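You operate a simulated robot arm through the tools that you are given. There is no shell and no other tool.

You are at the controls of a simulated two-armed robot. One attempt, no reset.

## Task
Prove the height stop: run the empty gripper down on to it, then past it to the floor.
Fine: stop in, lower till it stands at hub height, stop out, lower again; both brakes stay on.

The check looks at the end state, three seconds after you hand in, the way a careful person would. Anything else that was tipped, shoved, dropped, spilled or broken makes it a failure.

## Robot
Two 7-joint arms with two-finger parallel grippers on one trunk that stands fixed in place. Base frame: the origin is at the foot of the trunk, x ahead of it, y to its left, z up. Readings come in cm, rad, newtons and seconds.
The left shoulder is at [5, 16.8, 118.2], the right one opposite. With the tool pointing down near the work surface each hand reaches from about 10 to 66 cm from the base axis, measured 20 degrees to its own side. Payload 1.57 kg a hand.
Tool frame (each hand has its own): the origin (TCP) lies between the finger pads and is the grasp point; the fingertips stand 3 cm ahead of it; z points along the fingers, y is the line along which they close. Largest opening 8 cm; finger width 1.7, thickness 1.2; the body of the gripper, 4 by 8.2 cm, starts 8 cm behind the TCP.
Orientation is that of the tool frame in the base frame, as a unit quaternion [x, y, z, w]. With the fingers straight down and closing along the base's y, the tool's x points along the base's -x, its y along +y and its z along -z.

## Interface
- The arms move only by the tool move_arm. It takes "left_steps", "right_steps" or both (then of equal length, played together; a hand with none holds still); each is a list that holds one entry, the list of rows, each a list of 7 numbers: the finger opening in cm, from 0 to 8, then the shift along the base's x, y, z in units of 50 mm (1.0 is 50 mm), then the turn, a rotation vector about the base's x, y, z in units of 4 degrees (1.0 is 4 degrees). In form: [[[claw, dx, dy, dz, rx, ry, rz], ...]]. A call has 1 to 20 rows; each row shifts and turns the commanded pose from where the row before left it. A call with a number of a shift or a turn outside -1 to 1 is refused whole. Rows are played at 5 a second. More than 5 cm and 0.15 rad between two rows, or a gripper value outside its range, and nothing of the call is played. A pose out of reach is approached as far as the arm can. The call stops where the force on the tool passes 90 N (or 10 N more than at its start, if that is more) or the arm is blocked; 0.2 s more then pass. The fingers move at their own pace (about 4.5 cm/s each) and stop on an object; they squeeze with about 36 N. The grip force told is the motor's: it shows also when the fingers shut on nothing. Time passes only in rows, and 0.2 s behind the last, so rows that do not move let the fingers close. It gives the time, the measured TCP pose, the force on the tool (base axes), the opening and the grip force at its end, in the units of the frame above (readings bear some noise), with the torque about the TCP (base axes, N m) and any sound that the robot's microphone picked up.
- Cameras (640 x 400 px; columns grow to the right, rows downward): "scene" is now at [11.2, -3.43, 142.38]; the picture's right is [-0.55, -0.84, 0.00], its down [-0.21, 0.14, -0.97] and it looks along [0.81, -0.53, -0.25] (base axes); focal length 214 px, centre (320, 200). "left" rides on the left gripper at [7.2, 0.7, -12.2] in its tool frame; the picture's right is [-0.09, 1.00, 0.00], its down [-0.84, -0.08, -0.54] and it looks along [-0.54, -0.05, 0.84] (tool axes); focal length 238 px, centre (320, 200). "right" rides on the right gripper at [7.2, -0.7, -12.2] in its tool frame; the picture's right is [0.09, 1.00, 0.00], its down [-0.84, 0.08, -0.54] and it looks along [-0.54, 0.05, 0.84] (tool axes); focal length 238 px, centre (320, 200). There is no depth. A picture from a camera that has moved, and an enlarged one, comes with that camera's place and axes in the base frame and with its lens. The place of the scene camera against the robot may be out by one fixed shift of up to 2.5 cm in any direction.
- get_image(camera): a new picture of that camera. The clock stands still meanwhile.
- move_column(by): slides the trunk up (or, below 0, down) by that many cm; the arms and the scene camera ride with it, the base frame stays. It gives what a move gives, with no picture.
- pan_tilt(pan, tilt): turns the head with the scene camera to pan (to the left, within 1.396 rad either way) and tilt (down, from -0.506 to 1.204), counted from straight ahead of the robot. It gives what a move gives.
- enlarge(camera, box): a new picture of the part [left, top, right, bottom] of that camera's present view, enlarged. The clock stands still meanwhile.
- close_job(): hands the job in; it is judged then, once.

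Places have to be worked out from the pictures, the camera data and where the tool is seen. Open the grippers and draw the arms clear of the work before you hand the job in, unless the task says otherwise.

The tools are called after "Call:" as name(argument=value, ...) on one line, values as JSON. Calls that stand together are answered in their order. move_arm: Moves the arms, as the interface text tells. Its arguments: {"type":"object","properties":{"left_steps":{"type":"array"},"right_steps":{"type":"array"}},"required":[]} The other tools are called the same way: move_column (by) moves the trunk up or down; pan_tilt (pan, tilt) turns the head that bears the scene camera; get_image (camera) takes a picture; enlarge (camera, box) takes an enlarged picture of a part of a camera's view; close_job () hands the job in.

At the start:

```text
clock: 0.0
left_position: [27.94, -5.29, 136.23]
left_ee_rot: [0.0, 1.0, -0.001, 0.0]
left_contact_force: [0.1, 0.3, 0.4]
left_ft_torque: [0.03, -0.03, 0.02]
left_gripper_width: 7.99
left_gripper_force: 0.0
right_position: [24.85, -32.86, 131.09]
right_ee_rot: [0.001, 1.0, 0.001, 0.0]
right_contact_force: [0.2, -0.4, 1.2]
right_ft_torque: [-0.05, -0.01, 0.01]
right_gripper_width: 8.0
right_gripper_force: 0.2
trunk travel left (down, up): [-35.0, 9.3]
head pan, tilt (commanded): [-0.579, 0.257]
```

scene: 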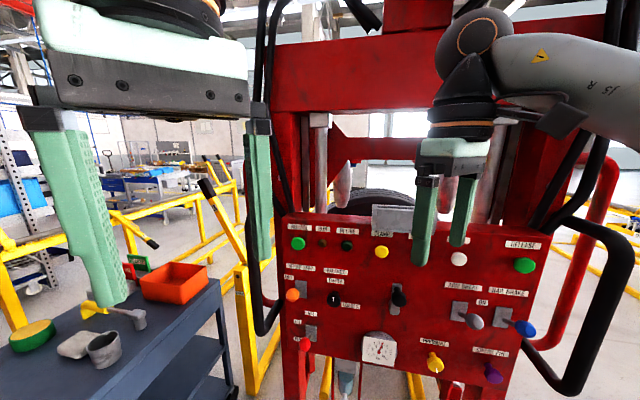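
right: 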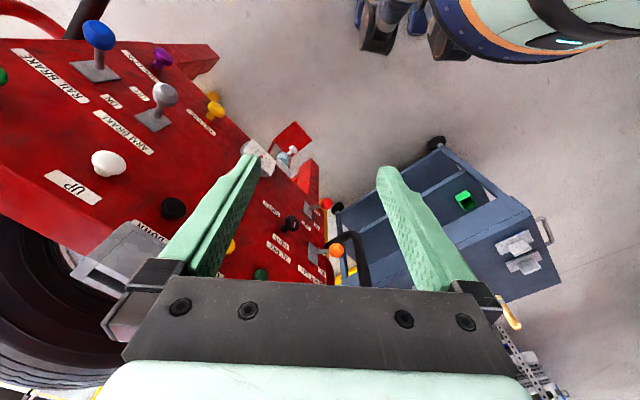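
left: 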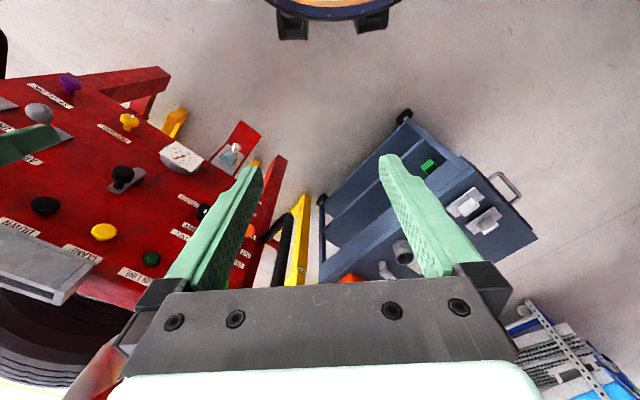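

The start pictures show a red control panel with labelled buttons and levers ahead and to the right. I will enlarge the panel to read the labels before doing anything.

Call:
enlarge(camera="scene", box=[270, 200, 410, 290])

Call:
enlarge(camera="scene", box=[270, 280, 410, 400])

Call:
enlarge(camera="scene", box=[400, 220, 560, 320])

Call:
enlarge(camera="scene", box=[400, 300, 560, 400])

```text
4.44 times, centred on (340, 245) of scene
camera zoom: at [11.2, -3.43, 142.38], right [-0.55, -0.84, 0.0], down [-0.21, 0.14, -0.97], along [0.81, -0.53, -0.25], focal length 953 px, centre (231, 0)
```

zoom: 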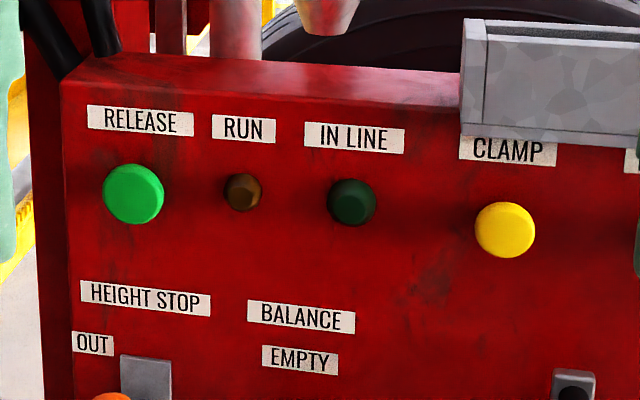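

```text
3.33 times, centred on (340, 340) of scene
camera zoom: at [11.2, -3.43, 142.38], right [-0.55, -0.84, 0.0], down [-0.21, 0.14, -0.97], along [0.81, -0.53, -0.25], focal length 715 px, centre (253, -267)
```

zoom: 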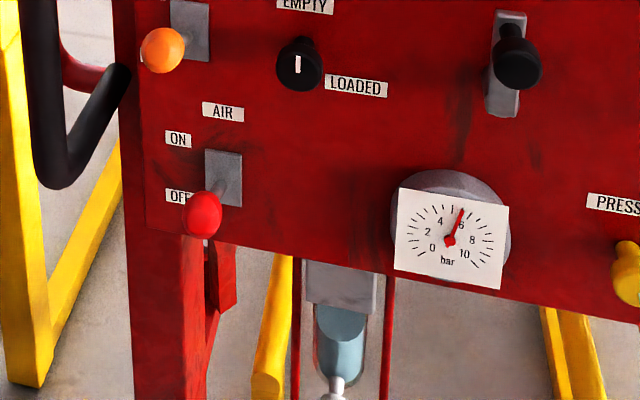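

```text
4.00 times, centred on (480, 270) of scene
camera zoom: at [11.2, -3.43, 142.38], right [-0.55, -0.84, 0.0], down [-0.21, 0.14, -0.97], along [0.81, -0.53, -0.25], focal length 858 px, centre (-320, -80)
```

zoom: 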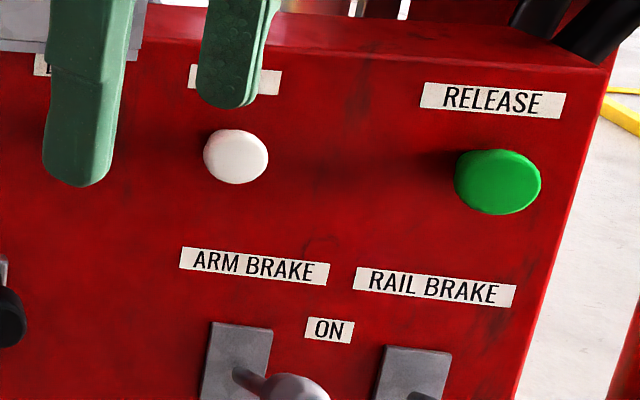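

```text
4.00 times, centred on (480, 350) of scene
camera zoom: at [11.2, -3.43, 142.38], right [-0.55, -0.84, 0.0], down [-0.21, 0.14, -0.97], along [0.81, -0.53, -0.25], focal length 858 px, centre (-320, -400)
```

zoom: 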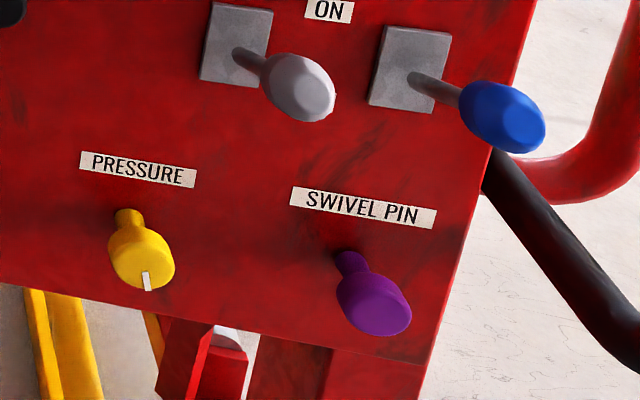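

The panel has HEIGHT STOP (orange lever), BALANCE, AIR (red lever), brakes, UP and others, partly hidden by my arms. I look at it through the wrist cameras too.

Call:
enlarge(camera="right", box=[0, 20, 240, 250])

Call:
enlarge(camera="right", box=[220, 110, 380, 290])

Call:
enlarge(camera="left", box=[0, 60, 200, 300])

Call:
enlarge(camera="left", box=[140, 100, 320, 290])

Call:
enlarge(camera="scene", box=[260, 60, 560, 250])

Call:
enlarge(camera="scene", box=[270, 270, 350, 350])

```text
1.74 times, centred on (120, 135) of right
camera zoom: at [17.62, -33.29, 143.22], right [-0.09, 1.0, 0.0], down [0.84, 0.07, 0.54], along [0.54, 0.05, -0.84], focal length 414 px, centre (668, 313)
```

zoom: 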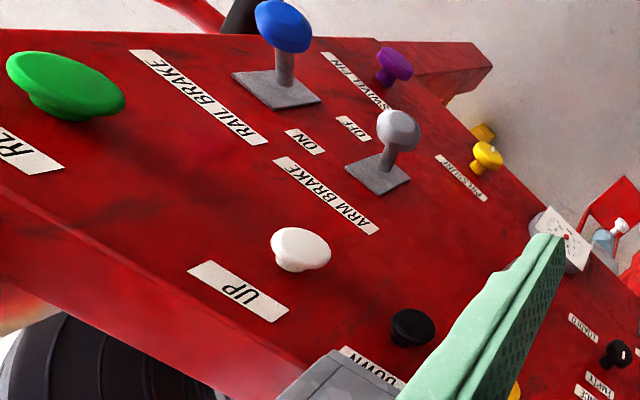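

```text
2.22 times, centred on (300, 200) of right
camera zoom: at [17.62, -33.29, 143.22], right [-0.09, 1.0, 0.0], down [0.84, 0.07, 0.54], along [0.54, 0.05, -0.84], focal length 530 px, centre (364, 200)
```

zoom: 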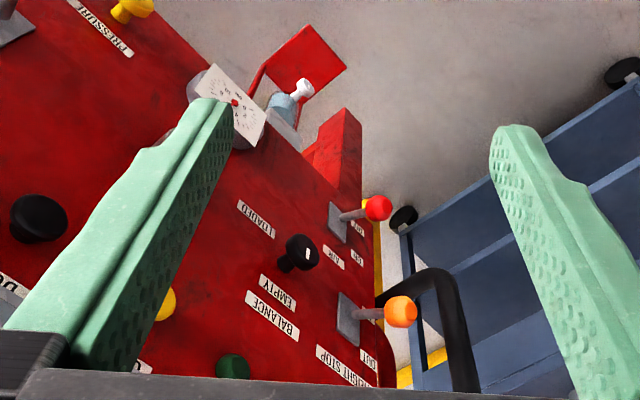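

```text
1.67 times, centred on (100, 180) of left
camera zoom: at [20.81, -4.6, 148.34], right [0.09, 1.0, 0.0], down [0.84, -0.08, 0.54], along [0.54, -0.05, -0.84], focal length 397 px, centre (687, 233)
```

zoom: 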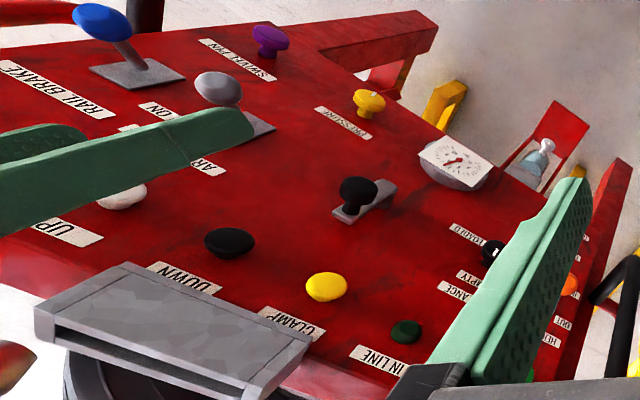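

```text
2.11 times, centred on (230, 195) of left
camera zoom: at [20.81, -4.6, 148.34], right [0.09, 1.0, 0.0], down [0.84, -0.08, 0.54], along [0.54, -0.05, -0.84], focal length 502 px, centre (510, 210)
```

zoom: 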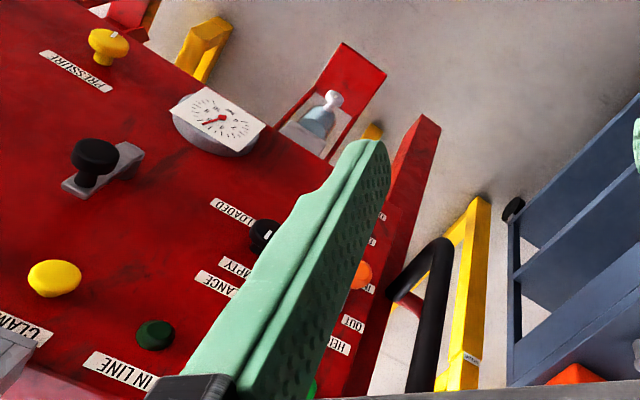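

```text
2.11 times, centred on (410, 155) of scene
camera zoom: at [11.2, -3.43, 142.38], right [-0.55, -0.84, 0.0], down [-0.21, 0.14, -0.97], along [0.81, -0.53, -0.25], focal length 452 px, centre (130, 295)
```

zoom: 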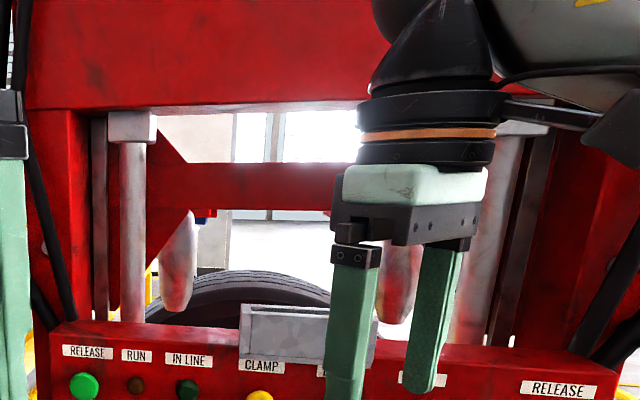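

```text
5.00 times, centred on (310, 310) of scene
camera zoom: at [11.2, -3.43, 142.38], right [-0.55, -0.84, 0.0], down [-0.21, 0.14, -0.97], along [0.81, -0.53, -0.25], focal length 1072 px, centre (370, -350)
```

zoom: 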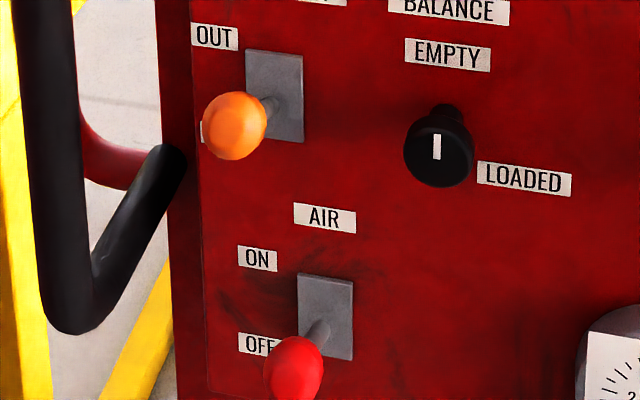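

Triangulating puts the orange HEIGHT STOP ball near [59, -25.5, 101], and the panel faces me at about 33° to my right. I turn the head to see the rest of the machine and its surroundings before touching anything.

Call:
pan_tilt(pan=-0.579, tilt=-0.2)

Call:
get_image(camera="scene")

Call:
pan_tilt(pan=-0.579, tilt=0.8)

Call:
get_image(camera="scene")

Call:
pan_tilt(pan=0.4, tilt=0.4)

Call:
get_image(camera="scene")

Call:
pan_tilt(pan=-1.3, tilt=0.4)

Call:
get_image(camera="scene")

```text
clock: 0.9
left_position: [27.96, -5.35, 136.07]
left_ee_rot: [0.0, 1.0, -0.001, 0.0]
left_contact_force: [0.1, 0.2, 0.1]
left_ft_torque: [0.03, 0.0, -0.02]
left_gripper_width: 8.02
left_gripper_force: 0.0
right_position: [24.81, -32.76, 131.07]
right_ee_rot: [0.001, 1.0, 0.001, 0.001]
right_contact_force: [-0.1, -0.4, 0.6]
right_ft_torque: [0.0, -0.01, -0.02]
right_gripper_width: 8.0
right_gripper_force: 0.0
trunk travel left (down, up): [-35.0, 9.3]
head pan, tilt (commanded): [-0.579, -0.201]
```

```text
taken
camera scene: at [10.35, -2.88, 146.49], right [-0.55, -0.84, 0.0], down [0.17, -0.11, -0.98], along [0.82, -0.54, 0.2], focal length 214 px, centre (320, 200)
```

scene: 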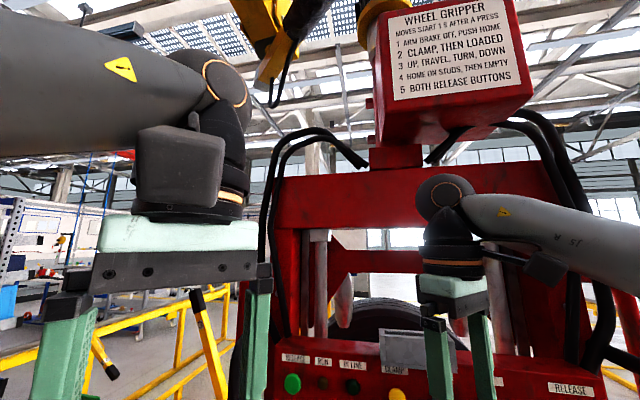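

```text
clock: 2.2
left_position: [27.84, -5.28, 136.24]
left_ee_rot: [0.0, 1.0, -0.001, 0.0]
left_contact_force: [0.9, 0.0, -0.9]
left_ft_torque: [0.0, 0.01, 0.0]
left_gripper_width: 8.0
left_gripper_force: 0.1
right_position: [24.9, -32.77, 131.04]
right_ee_rot: [0.001, 1.0, 0.0, 0.002]
right_contact_force: [0.0, -0.7, 0.2]
right_ft_torque: [0.0, 0.02, 0.03]
right_gripper_width: 7.99
right_gripper_force: 0.1
trunk travel left (down, up): [-35.0, 9.3]
head pan, tilt (commanded): [-0.579, 0.799]
```

```text
taken
camera scene: at [10.13, -2.74, 137.55], right [-0.55, -0.84, 0.0], down [-0.6, 0.39, -0.7], along [0.58, -0.38, -0.72], focal length 214 px, centre (320, 200)
```

scene: 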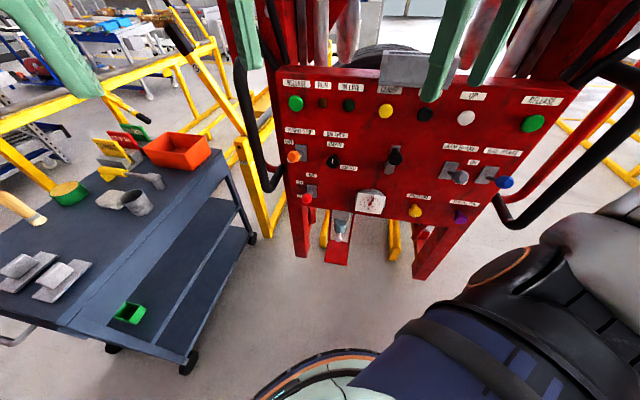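

```text
clock: 3.4
left_position: [27.96, -5.29, 136.11]
left_ee_rot: [0.001, 1.0, -0.001, 0.0]
left_contact_force: [0.3, -0.9, 0.3]
left_ft_torque: [0.0, 0.02, -0.02]
left_gripper_width: 8.0
left_gripper_force: 0.0
right_position: [24.87, -32.59, 131.07]
right_ee_rot: [0.0, 1.0, 0.001, 0.001]
right_contact_force: [-0.5, 0.0, -0.2]
right_ft_torque: [-0.01, 0.01, 0.01]
right_gripper_width: 8.01
right_gripper_force: 0.0
trunk travel left (down, up): [-35.0, 9.3]
head pan, tilt (commanded): [0.4, 0.4]
```

```text
taken
camera scene: at [11.92, 5.28, 141.05], right [0.39, -0.92, 0.0], down [-0.36, -0.15, -0.92], along [0.85, 0.36, -0.39], focal length 214 px, centre (320, 200)
```

scene: 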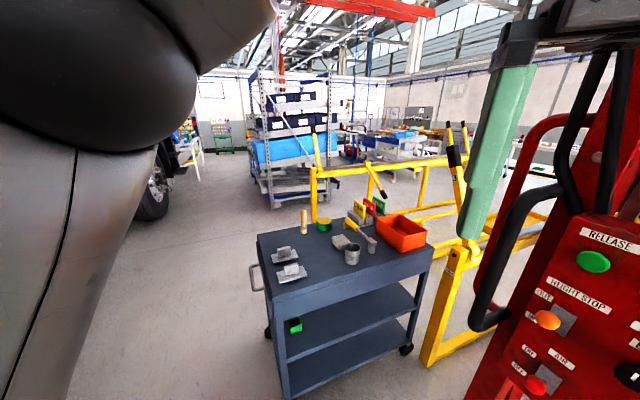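

```text
clock: 5.2
left_position: [27.89, -5.37, 136.16]
left_ee_rot: [-0.001, 1.0, -0.001, 0.001]
left_contact_force: [1.3, 0.4, 0.1]
left_ft_torque: [-0.02, 0.02, 0.01]
left_gripper_width: 8.03
left_gripper_force: 0.0
right_position: [24.84, -32.63, 131.17]
right_ee_rot: [0.001, 1.0, 0.001, 0.001]
right_contact_force: [0.0, -0.2, -0.3]
right_ft_torque: [0.0, 0.0, -0.03]
right_gripper_width: 8.02
right_gripper_force: 0.1
trunk travel left (down, up): [-35.0, 9.3]
head pan, tilt (commanded): [-1.3, 0.4]
```

```text
taken
camera scene: at [5.86, -7.25, 141.05], right [-0.96, -0.27, 0.0], down [-0.1, 0.37, -0.92], along [0.25, -0.89, -0.39], focal length 214 px, centre (320, 200)
```

scene: 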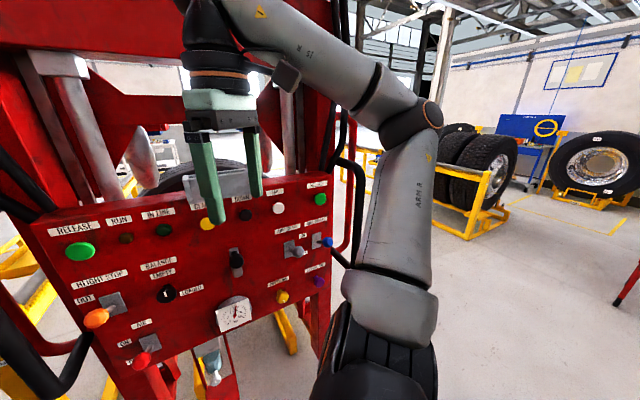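

A sign on the machine reads "Wheel gripper – moves start 1 s after a press …". I enlarge the lever area from this angle to judge lever states.

Call:
enlarge(camera="scene", box=[60, 250, 220, 380])

Call:
enlarge(camera="scene", box=[200, 180, 360, 310])

Call:
pan_tilt(pan=-0.75, tilt=-0.3)

Call:
get_image(camera="scene")

```text
3.08 times, centred on (140, 315) of scene
camera zoom: at [5.86, -7.25, 141.05], right [-0.96, -0.27, 0.0], down [-0.1, 0.37, -0.92], along [0.25, -0.89, -0.39], focal length 660 px, centre (874, -154)
```

zoom: 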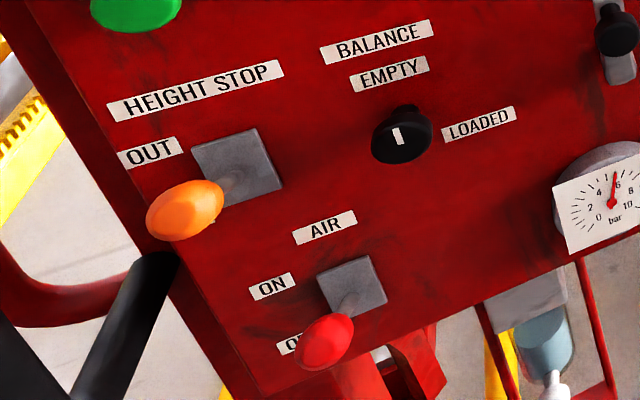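

```text
3.08 times, centred on (280, 245) of scene
camera zoom: at [5.86, -7.25, 141.05], right [-0.96, -0.27, 0.0], down [-0.1, 0.37, -0.92], along [0.25, -0.89, -0.39], focal length 660 px, centre (443, 62)
```

zoom: 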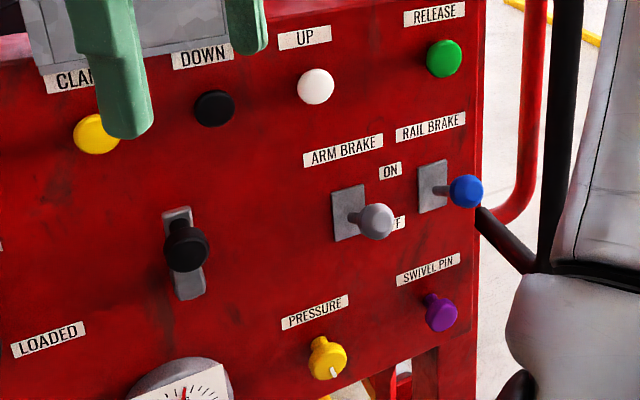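

```text
clock: 6.2
left_position: [27.91, -5.34, 136.13]
left_ee_rot: [0.0, 1.0, -0.001, 0.0]
left_contact_force: [-0.2, 1.2, -0.5]
left_ft_torque: [0.01, -0.02, 0.03]
left_gripper_width: 7.98
left_gripper_force: 0.0
right_position: [24.77, -32.68, 131.03]
right_ee_rot: [0.001, 1.0, 0.001, 0.001]
right_contact_force: [-0.7, -0.4, 1.0]
right_ft_torque: [0.01, -0.01, -0.04]
right_gripper_width: 7.99
right_gripper_force: 0.1
trunk travel left (down, up): [-35.0, 9.3]
head pan, tilt (commanded): [-0.75, -0.3]
```

```text
taken
camera scene: at [9.13, -3.68, 147.3], right [-0.68, -0.73, 0.0], down [0.22, -0.2, -0.96], along [0.7, -0.65, 0.29], focal length 214 px, centre (320, 200)
```

scene: 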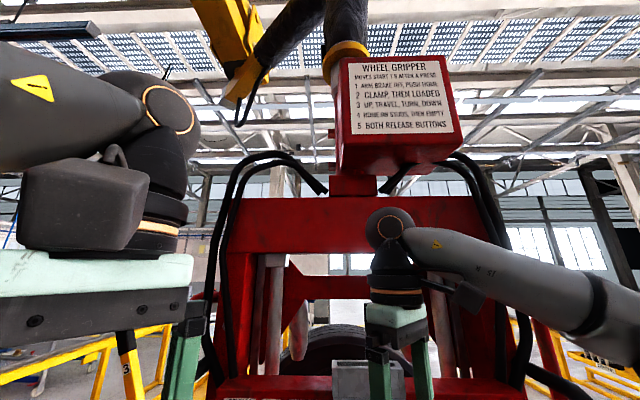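

The DOWN button is black and UP is white. Both brakes look ON, AIR looks OFF, HEIGHT STOP looks OUT, BALANCE looks at EMPTY, and the whole machine seems to hang with its feet about 40 cm above the floor. I move the left arm out of the view, to the left, high above the cart.

Call:
move_arm(left_steps=[[[8, 0, 1, 0, 0, 0, 0], [8, 0, 1, 0, 0, 0, 0], [8, 0, 1, 0, 0, 0, 0], [8, 0, 1, 0, 0, 0, 0], [8, 0, 1, 0, 0, 0, 0], [8, 0, 1, 0, 0, 0, 0], [8, 0, 0, 0, 0, 0, 0]]])

Call:
pan_tilt(pan=-0.75, tilt=0.5)

Call:
get_image(camera="scene")

Call:
get_image(camera="left")

```text
clock: 7.8
left_position: [29.0, 23.41, 134.37]
left_ee_rot: [0.0, 1.0, -0.001, 0.0]
left_contact_force: [-0.2, 0.1, 0.6]
left_ft_torque: [0.02, -0.03, -0.01]
left_gripper_width: 8.01
left_gripper_force: 0.0
left hand out of reach, approached as far as the arm can: row 6
right_position: [24.84, -32.71, 131.13]
right_ee_rot: [0.001, 1.0, 0.001, 0.001]
right_contact_force: [-0.1, -0.1, -0.4]
right_ft_torque: [0.01, -0.01, -0.03]
right_gripper_width: 8.0
right_gripper_force: 0.3
trunk travel left (down, up): [-35.0, 9.3]
head pan, tilt (commanded): [-0.75, -0.3]
```

```text
clock: 9.0
left_position: [28.99, 23.35, 134.3]
left_ee_rot: [0.0, 1.0, -0.001, 0.001]
left_contact_force: [0.0, -0.2, -0.4]
left_ft_torque: [0.03, -0.01, -0.01]
left_gripper_width: 8.03
left_gripper_force: 0.0
right_position: [24.99, -32.67, 131.1]
right_ee_rot: [0.001, 1.0, 0.001, 0.001]
right_contact_force: [0.6, -0.1, 1.0]
right_ft_torque: [0.01, 0.01, -0.03]
right_gripper_width: 7.99
right_gripper_force: 0.1
trunk travel left (down, up): [-35.0, 9.3]
head pan, tilt (commanded): [-0.75, 0.499]
```

```text
taken
camera scene: at [10.03, -4.53, 140.15], right [-0.68, -0.73, 0.0], down [-0.35, 0.33, -0.88], along [0.64, -0.6, -0.48], focal length 214 px, centre (320, 200)
```

scene: 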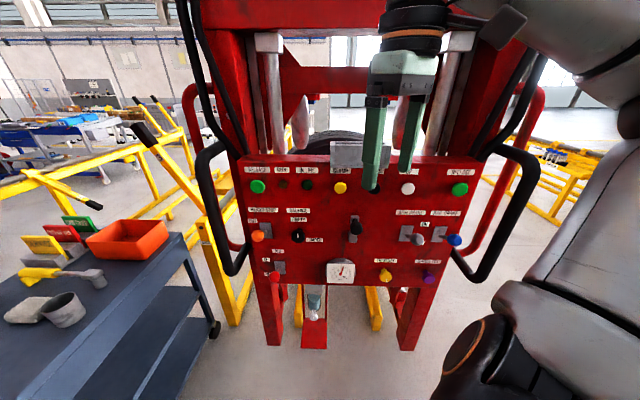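

```text
taken
camera left: at [21.89, 24.09, 146.49], right [0.09, 1.0, 0.0], down [0.84, -0.08, 0.54], along [0.54, -0.05, -0.84], focal length 238 px, centre (320, 200)
```

left: 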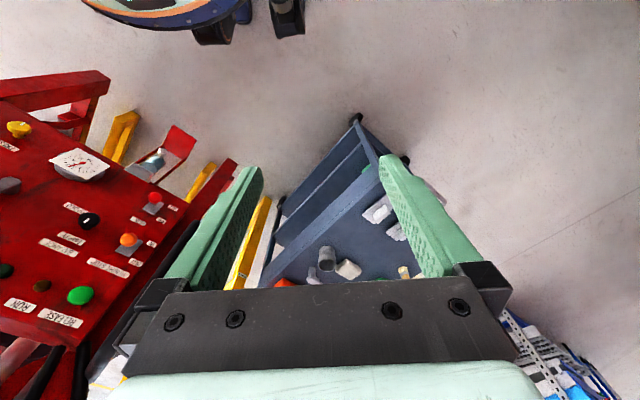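

With the head at pan −0.75 the panel is seen almost square on, so its horizontal runs along [-0.68, -0.73, 0]. I enlarge both views to locate the panel parts accurately.

Call:
enlarge(camera="scene", box=[230, 150, 358, 230])

Call:
enlarge(camera="scene", box=[230, 220, 358, 300])

Call:
enlarge(camera="scene", box=[350, 150, 478, 230])

Call:
enlarge(camera="scene", box=[350, 220, 478, 300])

Call:
enlarge(camera="left", box=[0, 100, 200, 225])

Call:
enlarge(camera="left", box=[0, 200, 200, 325])

```text
5.00 times, centred on (294, 190) of scene
camera zoom: at [10.03, -4.53, 140.15], right [-0.68, -0.73, 0.0], down [-0.35, 0.33, -0.88], along [0.64, -0.6, -0.48], focal length 1072 px, centre (450, 250)
```

zoom: 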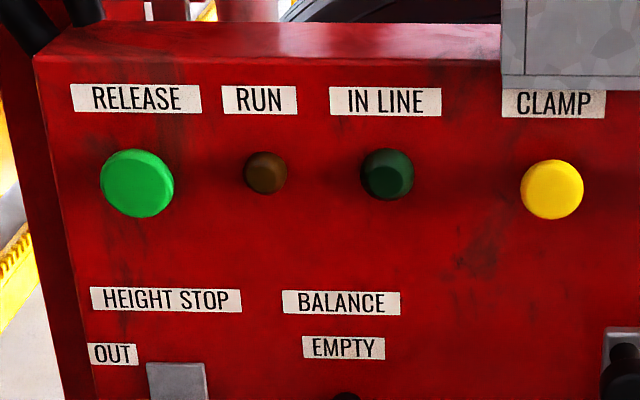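

```text
5.00 times, centred on (294, 260) of scene
camera zoom: at [10.03, -4.53, 140.15], right [-0.68, -0.73, 0.0], down [-0.35, 0.33, -0.88], along [0.64, -0.6, -0.48], focal length 1072 px, centre (450, -100)
```

zoom: 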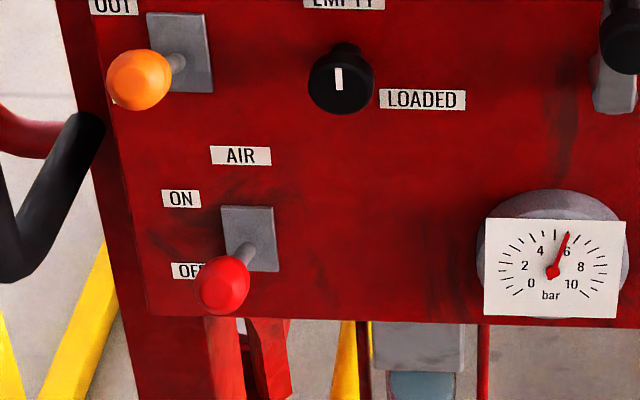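

```text
5.00 times, centred on (414, 190) of scene
camera zoom: at [10.03, -4.53, 140.15], right [-0.68, -0.73, 0.0], down [-0.35, 0.33, -0.88], along [0.64, -0.6, -0.48], focal length 1072 px, centre (-150, 250)
```

zoom: 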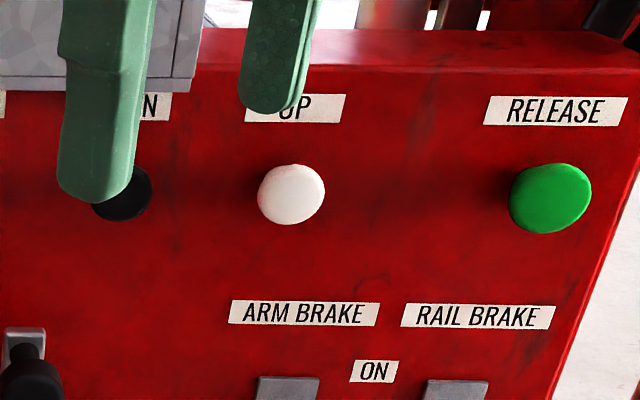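

```text
5.00 times, centred on (414, 260) of scene
camera zoom: at [10.03, -4.53, 140.15], right [-0.68, -0.73, 0.0], down [-0.35, 0.33, -0.88], along [0.64, -0.6, -0.48], focal length 1072 px, centre (-150, -100)
```

zoom: 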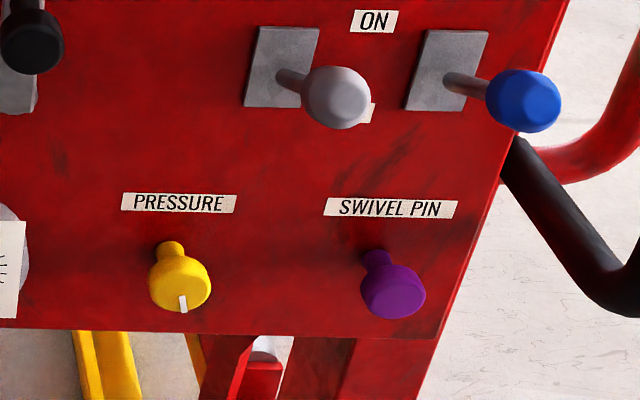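

```text
3.20 times, centred on (100, 162) of left
camera zoom: at [21.89, 24.09, 146.49], right [0.09, 1.0, 0.0], down [0.84, -0.08, 0.54], along [0.54, -0.05, -0.84], focal length 763 px, centre (1024, 320)
```

zoom: 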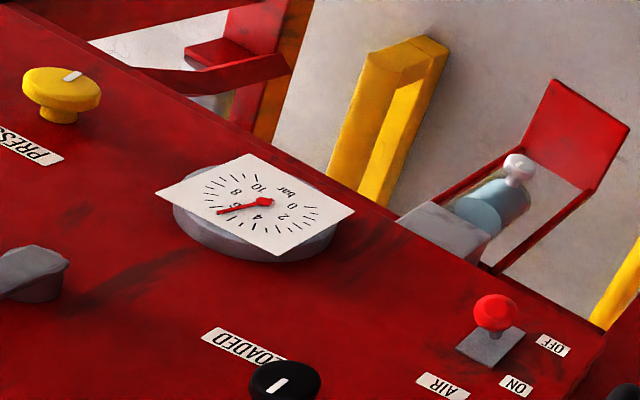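

```text
3.20 times, centred on (100, 262) of left
camera zoom: at [21.89, 24.09, 146.49], right [0.09, 1.0, 0.0], down [0.84, -0.08, 0.54], along [0.54, -0.05, -0.84], focal length 763 px, centre (1024, 0)
```

zoom: 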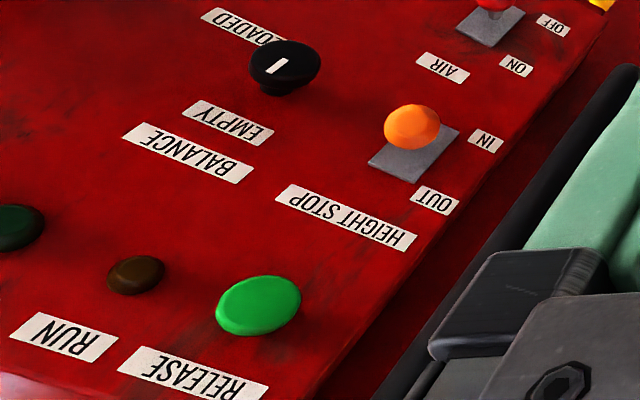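

My triangulation gives a vertical panel on the plane 0.689x − 0.724y ≈ 66.2. Seen properly, the orange and red balls are both above their plate centres (HEIGHT STOP = OUT, AIR = ON), and both brake knobs are up (ON). The left arm suits this panel best, so I first draw the right arm back and to the right, out of the way.

Call:
move_arm(right_steps=[[[8, -0.6, -0.4, 0, 0, 0, 0], [8, -0.6, -0.4, 0, 0, 0, 0], [8, -0.6, -0.4, 0, 0, 0, 0], [8, -0.6, -0.4, 0, 0, 0, 0]]])

Call:
get_image(camera="scene")

Call:
get_image(camera="right")

```text
clock: 10.0
left_position: [29.09, 23.34, 134.28]
left_ee_rot: [-0.001, 1.0, -0.001, 0.001]
left_contact_force: [-0.2, -0.1, -0.5]
left_ft_torque: [0.02, 0.01, 0.0]
left_gripper_width: 8.0
left_gripper_force: 0.0
right_position: [14.63, -38.83, 128.83]
right_ee_rot: [0.001, 1.0, 0.002, 0.0]
right_contact_force: [0.3, 0.3, -0.4]
right_ft_torque: [-0.01, 0.01, 0.03]
right_gripper_width: 8.0
right_gripper_force: 0.0
right hand out of reach, approached as far as the arm can: row 3, 4
trunk travel left (down, up): [-35.0, 9.3]
head pan, tilt (commanded): [-0.75, 0.499]
```

```text
taken
camera scene: at [10.01, -4.55, 140.14], right [-0.68, -0.73, 0.0], down [-0.35, 0.33, -0.88], along [0.64, -0.6, -0.48], focal length 214 px, centre (320, 200)
```

scene: 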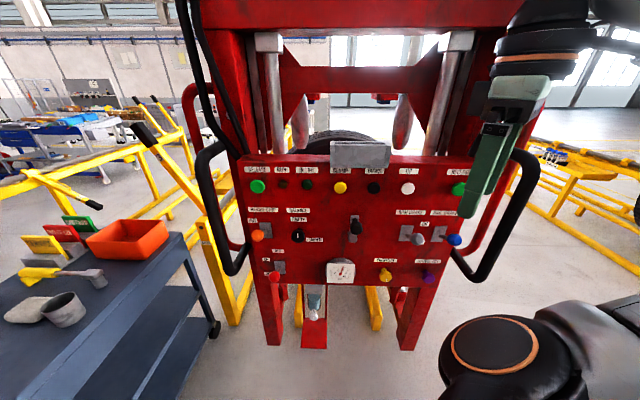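

```text
taken
camera right: at [7.45, -39.4, 140.99], right [-0.09, 1.0, 0.0], down [0.84, 0.07, 0.54], along [0.54, 0.05, -0.84], focal length 238 px, centre (320, 200)
```

right: 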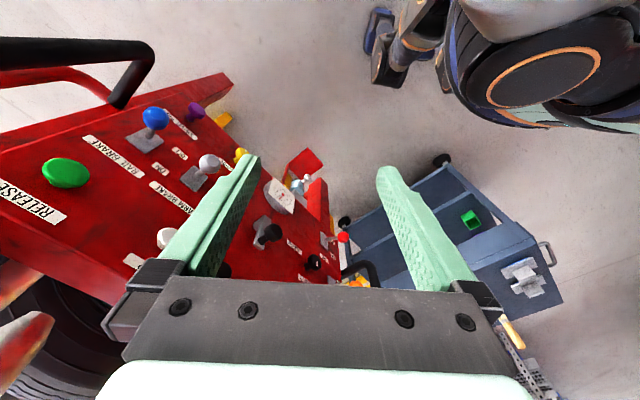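

The panel is now clear. I bring the left hand to the middle, yaw it about −46° so that it faces the panel squarely, staying well away from it.

Call:
move_arm(left_steps=[[[6, 0, -1, 0, 0, 0, -1], [6, 0, -1, 0, 0, 0, -1], [6, 0, -1, 0, 0, 0, -1], [6, 0, -1, 0, 0, 0, -1], [6, 0, -0.8, -0.4, 0, 0, -1], [6, 0, 0, -0.4, 0, 0, -1], [6, 0, 0, -0.4, 0, 0, -1], [6, 0, 0, -0.4, 0, 0, -1], [6, 0, 0, -0.4, 0, 0, -1], [6, 0, 0, 0, 0, 0, -1], [6, 0, 0, 0, 0, 0, -1], [6, 0, 0, 0, 0, 0, -0.6]]])

Call:
get_image(camera="scene")

Call:
get_image(camera="left")

```text
clock: 12.6
left_position: [29.07, -0.5, 124.28]
left_ee_rot: [0.395, 0.919, -0.001, 0.0]
left_contact_force: [0.0, -0.2, 0.1]
left_ft_torque: [-0.01, 0.01, 0.01]
left_gripper_width: 5.97
left_gripper_force: 0.0
right_position: [14.88, -38.79, 128.95]
right_ee_rot: [0.001, 1.0, 0.001, 0.001]
right_contact_force: [-0.1, 0.8, -0.8]
right_ft_torque: [0.01, 0.0, 0.0]
right_gripper_width: 8.0
right_gripper_force: 0.0
trunk travel left (down, up): [-35.0, 9.3]
head pan, tilt (commanded): [-0.75, 0.499]
```

```text
taken
camera scene: at [10.03, -4.52, 140.14], right [-0.68, -0.73, 0.0], down [-0.35, 0.33, -0.88], along [0.64, -0.6, -0.48], focal length 214 px, centre (320, 200)
```

scene: 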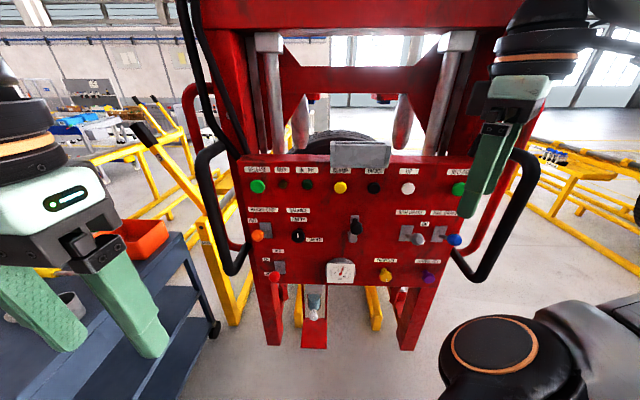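

```text
taken
camera left: at [24.73, 5.1, 136.43], right [0.79, 0.62, 0.0], down [0.52, -0.66, 0.54], along [0.33, -0.43, -0.84], focal length 238 px, centre (320, 200)
```

left: 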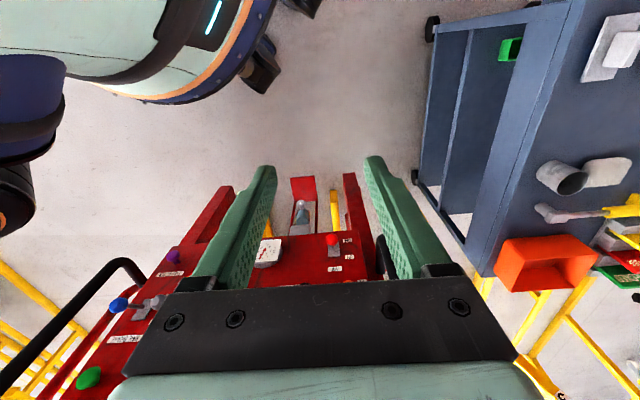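

The left hand now faces the panel, and I need to know where the left black handle lies relative to the orange lever. I enlarge both views there.

Call:
enlarge(camera="left", box=[280, 170, 440, 290])

Call:
enlarge(camera="scene", box=[180, 130, 340, 290])

Call:
enlarge(camera="scene", box=[320, 140, 480, 300])

```text
3.33 times, centred on (360, 230) of left
camera zoom: at [24.73, 5.1, 136.43], right [0.79, 0.62, 0.0], down [0.52, -0.66, 0.54], along [0.33, -0.43, -0.84], focal length 794 px, centre (187, 100)
```

zoom: 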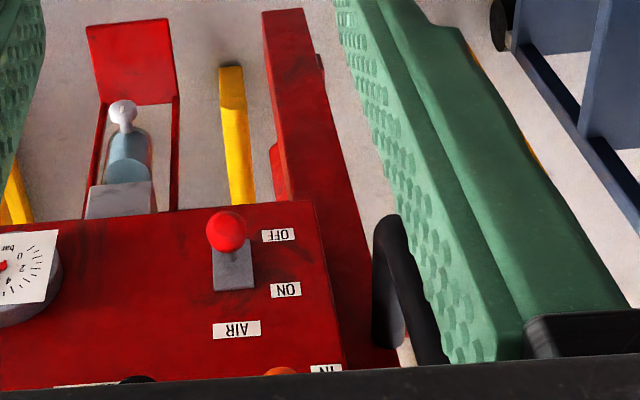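

```text
2.50 times, centred on (260, 210) of scene
camera zoom: at [10.03, -4.52, 140.14], right [-0.68, -0.73, 0.0], down [-0.35, 0.33, -0.88], along [0.64, -0.6, -0.48], focal length 536 px, centre (470, 175)
```

zoom: 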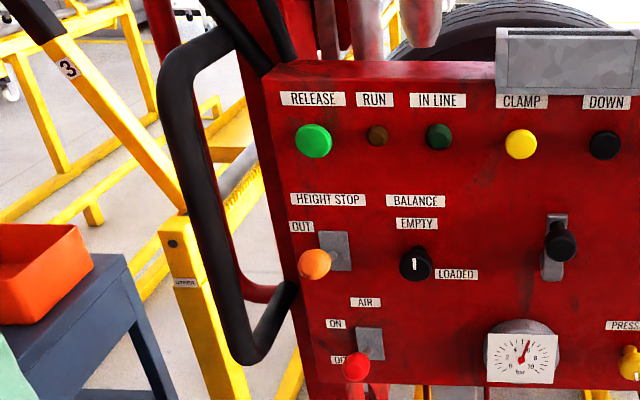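

```text
2.50 times, centred on (400, 220) of scene
camera zoom: at [10.03, -4.52, 140.14], right [-0.68, -0.73, 0.0], down [-0.35, 0.33, -0.88], along [0.64, -0.6, -0.48], focal length 536 px, centre (120, 150)
```

zoom: 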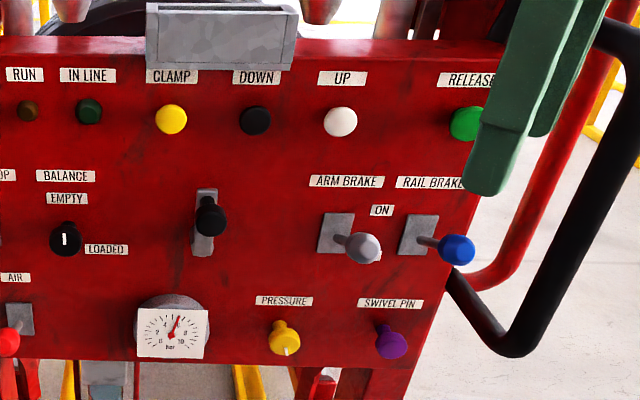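

The left handle's lower corner is at about [64, -18.6, 89.4], roughly 10 cm left of the orange ball and 8.6 cm out from the panel. I pitch the left tool up 60° about the panel's horizontal while drawing closer, ending about 22 cm short of the orange ball.

Call:
move_arm(left_steps=[[[6, 0.204, -0.156, -0.14, -0.724, -0.689, 0], [6, 0.204, -0.156, -0.14, -0.724, -0.689, 0], [6, 0.204, -0.156, -0.14, -0.724, -0.689, 0], [6, 0.204, -0.156, -0.14, -0.724, -0.689, 0], [6, 0.204, -0.156, -0.14, -0.724, -0.689, 0], [6, 0.204, -0.156, -0.14, -0.724, -0.689, 0], [6, 0.204, -0.156, -0.14, -0.724, -0.689, 0], [6, 0.204, -0.156, -0.14, -0.724, -0.689, 0], [6, 0.204, -0.156, -0.14, -0.724, -0.689, 0], [6, 0.204, -0.156, -0.14, -0.724, -0.689, 0], [6, 0.204, -0.156, -0.14, -0.724, -0.689, 0], [6, 0.204, -0.156, -0.14, -0.724, -0.689, 0], [6, 0.204, -0.156, -0.14, -0.724, -0.689, 0], [6, 0.204, -0.156, -0.14, -0.724, -0.689, 0], [6, 0.204, -0.156, -0.14, -0.724, -0.689, 0]]])

Call:
get_image(camera="scene")

Call:
get_image(camera="left")

```text
clock: 15.8
left_position: [44.51, -12.24, 113.7]
left_ee_rot: [0.341, 0.796, -0.198, 0.46]
left_contact_force: [0.3, -0.6, -0.2]
left_ft_torque: [0.0, -0.04, 0.05]
left_gripper_width: 6.01
left_gripper_force: 0.0
right_position: [14.83, -38.71, 128.86]
right_ee_rot: [0.001, 1.0, 0.001, 0.0]
right_contact_force: [1.4, 0.2, -0.5]
right_ft_torque: [0.02, 0.01, 0.05]
right_gripper_width: 8.0
right_gripper_force: 0.0
trunk travel left (down, up): [-35.0, 9.3]
head pan, tilt (commanded): [-0.75, 0.499]
```

```text
taken
camera scene: at [10.05, -4.52, 140.14], right [-0.68, -0.73, 0.0], down [-0.35, 0.33, -0.88], along [0.64, -0.6, -0.48], focal length 214 px, centre (320, 200)
```

scene: 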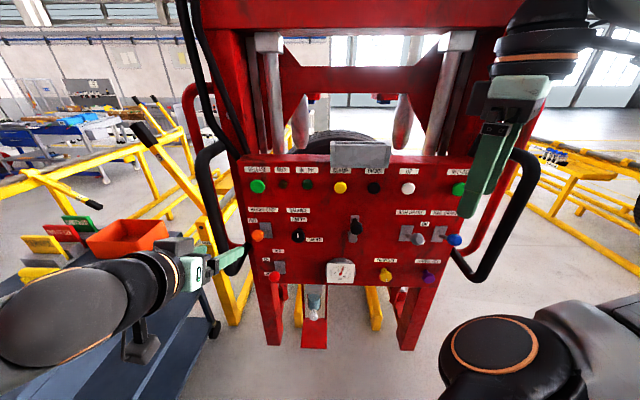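

```text
taken
camera left: at [35.31, -1.46, 113.6], right [0.75, 0.65, 0.08], down [-0.09, -0.01, 1.0], along [0.65, -0.76, 0.05], focal length 238 px, centre (320, 200)
```

left: 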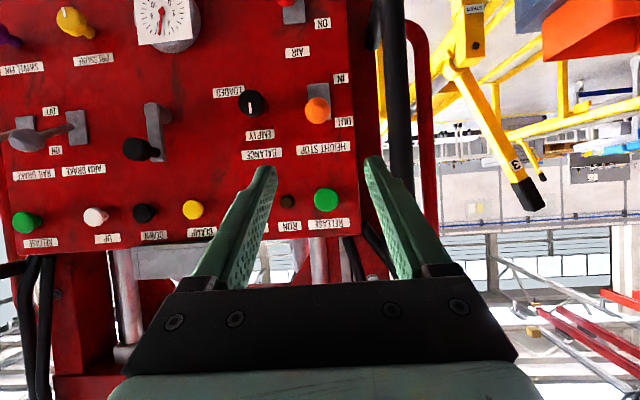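

The left wrist camera now looks squarely at the panel (upside down). I enlarge it to refine the positions and check the BALANCE pointer.

Call:
enlarge(camera="left", box=[200, 0, 360, 100])

Call:
enlarge(camera="left", box=[200, 70, 360, 170])

Call:
enlarge(camera="left", box=[80, 100, 240, 250])

Call:
enlarge(camera="left", box=[0, 80, 160, 250])

```text
4.00 times, centred on (280, 50) of left
camera zoom: at [35.31, -1.46, 113.6], right [0.75, 0.65, 0.08], down [-0.09, -0.01, 1.0], along [0.65, -0.76, 0.05], focal length 953 px, centre (480, 800)
```

zoom: 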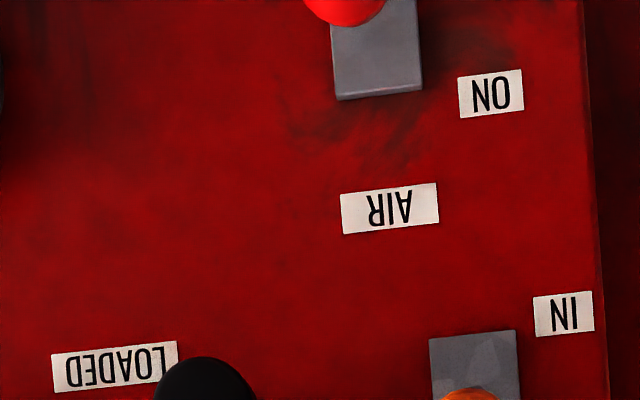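

```text
4.00 times, centred on (280, 120) of left
camera zoom: at [35.31, -1.46, 113.6], right [0.75, 0.65, 0.08], down [-0.09, -0.01, 1.0], along [0.65, -0.76, 0.05], focal length 953 px, centre (480, 520)
```

zoom: 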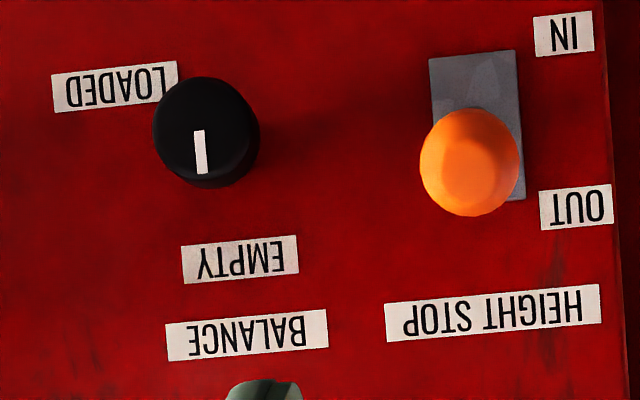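

```text
2.67 times, centred on (160, 175) of left
camera zoom: at [35.31, -1.46, 113.6], right [0.75, 0.65, 0.08], down [-0.09, -0.01, 1.0], along [0.65, -0.76, 0.05], focal length 636 px, centre (747, 267)
```

zoom: 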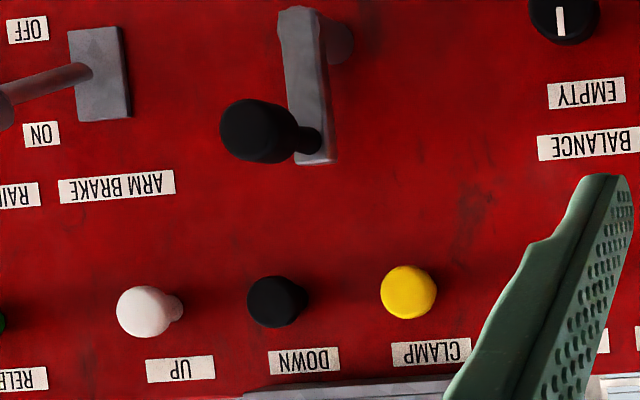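

```text
2.35 times, centred on (80, 165) of left
camera zoom: at [35.31, -1.46, 113.6], right [0.75, 0.65, 0.08], down [-0.09, -0.01, 1.0], along [0.65, -0.76, 0.05], focal length 561 px, centre (885, 282)
```

zoom: 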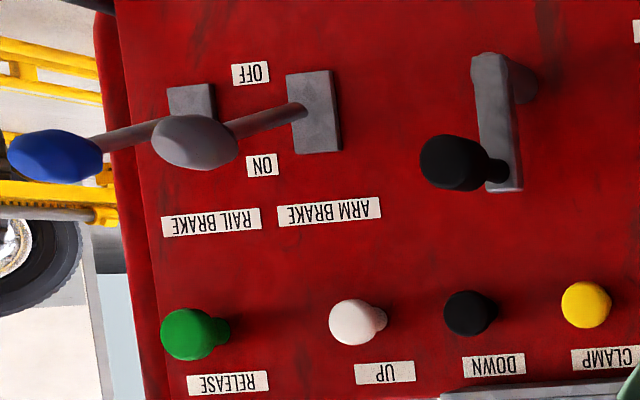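

BALANCE points to EMPTY, the stop is OUT, and both brakes are ON. The orange ball is at about [57.4, -26.1, 103.0] and the DOWN button at about [39.0, -51.4, 115.5]. I advance 16 cm along the tool axis toward the orange ball and check again.

Call:
move_arm(left_steps=[[[6, 0.382, -0.401, -0.32, 0, 0, 0], [6, 0.382, -0.401, -0.32, 0, 0, 0], [6, 0.382, -0.401, -0.32, 0, 0, 0], [6, 0.382, -0.401, -0.32, 0, 0, 0], [6, 0.382, -0.401, -0.32, 0, 0, 0]]])

Call:
get_image(camera="left")

Call:
get_image(camera="scene")

```text
clock: 17.0
left_position: [54.07, -22.4, 105.86]
left_ee_rot: [0.342, 0.796, -0.199, 0.459]
left_contact_force: [-0.4, 0.7, -0.3]
left_ft_torque: [-0.01, 0.02, 0.02]
left_gripper_width: 6.01
left_gripper_force: 0.0
right_position: [14.88, -38.86, 128.78]
right_ee_rot: [0.001, 1.0, 0.001, 0.0]
right_contact_force: [0.4, 0.7, 0.3]
right_ft_torque: [0.01, 0.01, 0.01]
right_gripper_width: 8.0
right_gripper_force: 0.1
trunk travel left (down, up): [-35.0, 9.3]
head pan, tilt (commanded): [-0.75, 0.499]
```

```text
taken
camera left: at [44.85, -11.67, 105.61], right [0.75, 0.65, 0.08], down [-0.09, -0.01, 1.0], along [0.65, -0.76, 0.05], focal length 238 px, centre (320, 200)
```

left: 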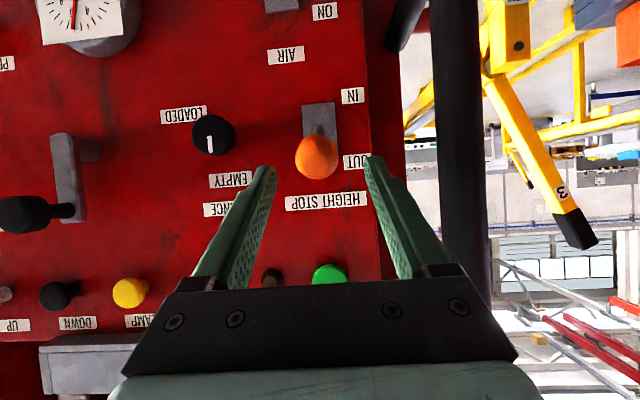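

```text
taken
camera scene: at [10.05, -4.56, 140.13], right [-0.68, -0.73, 0.0], down [-0.35, 0.33, -0.88], along [0.64, -0.6, -0.48], focal length 214 px, centre (320, 200)
```

scene: 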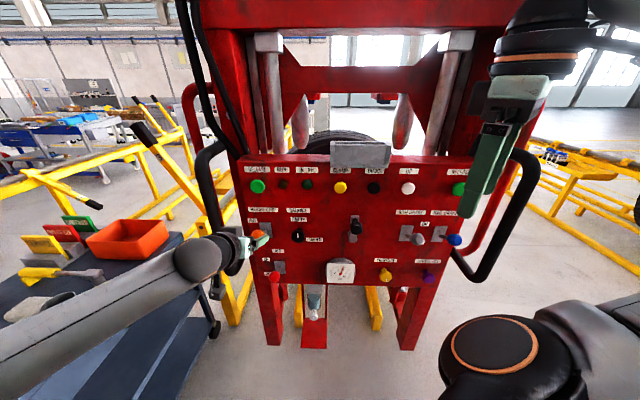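

The ball is centred between the fingers, now at about 5.7 cm ahead of the TCP along the tool axis. I advance and close on it.

Call:
move_arm(left_steps=[[[6, 0.219, -0.245, -0.19, 0, 0, 0], [6, 0.219, -0.245, -0.19, 0, 0, 0], [6, 0.219, -0.245, -0.19, 0, 0, 0], [6, 0, 0, 0, 0, 0, 0]]])

Call:
get_image(camera="left")

Call:
enlarge(camera="scene", box=[180, 190, 300, 280])

```text
clock: 18.0
left_position: [57.31, -26.04, 102.93]
left_ee_rot: [0.342, 0.795, -0.198, 0.46]
left_contact_force: [0.2, -0.1, -0.1]
left_ft_torque: [-0.01, 0.01, 0.0]
left_gripper_width: 5.99
left_gripper_force: 0.2
right_position: [14.81, -38.8, 128.92]
right_ee_rot: [0.001, 1.0, 0.001, 0.001]
right_contact_force: [0.2, 0.9, -1.1]
right_ft_torque: [-0.02, -0.02, 0.02]
right_gripper_width: 8.02
right_gripper_force: 0.1
trunk travel left (down, up): [-35.0, 9.3]
head pan, tilt (commanded): [-0.75, 0.499]
```

```text
taken
camera left: at [48.08, -15.32, 102.82], right [0.75, 0.65, 0.08], down [-0.09, -0.01, 1.0], along [0.65, -0.76, 0.05], focal length 238 px, centre (320, 200)
```

left: 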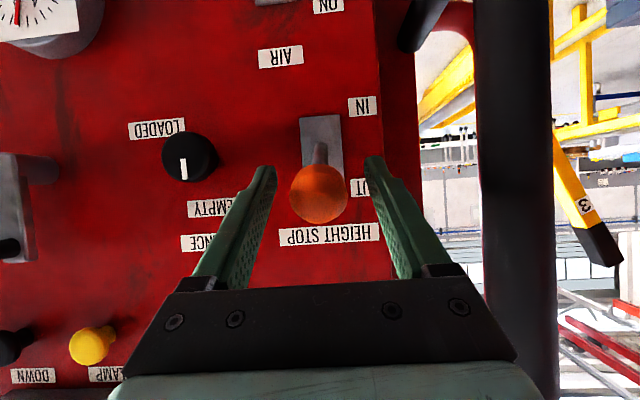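

```text
4.44 times, centred on (240, 235) of scene
camera zoom: at [10.03, -4.51, 140.14], right [-0.68, -0.73, 0.0], down [-0.35, 0.33, -0.88], along [0.64, -0.6, -0.48], focal length 953 px, centre (676, 44)
```

zoom: 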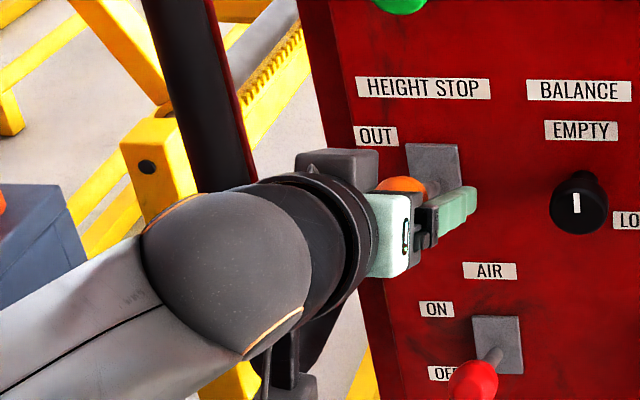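

The ball sits right at the TCP in the wrist picture (expected (319,190), seen (318,193)). I close on it and let the fingers settle.

Call:
move_arm(left_steps=[[[0, 0, 0, 0, 0, 0, 0], [0, 0, 0, 0, 0, 0, 0], [0, 0, 0, 0, 0, 0, 0]]])

Call:
get_image(camera="left")

```text
clock: 18.8
left_position: [57.25, -26.16, 102.98]
left_ee_rot: [0.342, 0.795, -0.2, 0.46]
left_contact_force: [-1.9, -0.5, -0.7]
left_ft_torque: [-0.02, -0.05, -0.04]
left_gripper_width: 3.34
left_gripper_force: 25.4
right_position: [14.74, -38.76, 128.95]
right_ee_rot: [0.001, 1.0, 0.001, 0.002]
right_contact_force: [0.5, -0.3, 0.7]
right_ft_torque: [-0.03, 0.02, 0.0]
right_gripper_width: 7.97
right_gripper_force: 0.0
trunk travel left (down, up): [-35.0, 9.3]
head pan, tilt (commanded): [-0.75, 0.499]
```

```text
taken
camera left: at [48.01, -15.37, 102.83], right [0.76, 0.65, 0.08], down [-0.09, -0.01, 1.0], along [0.65, -0.76, 0.05], focal length 238 px, centre (320, 200)
```

left: 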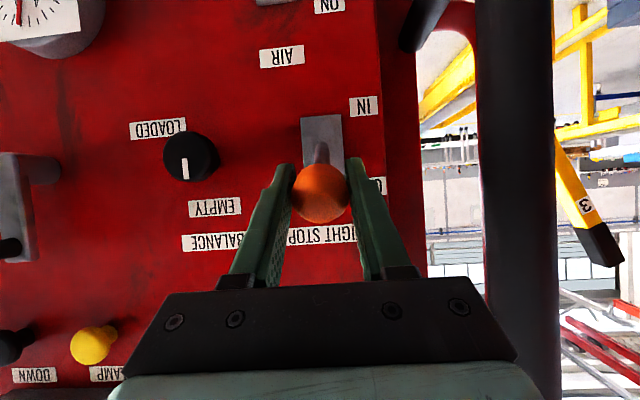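

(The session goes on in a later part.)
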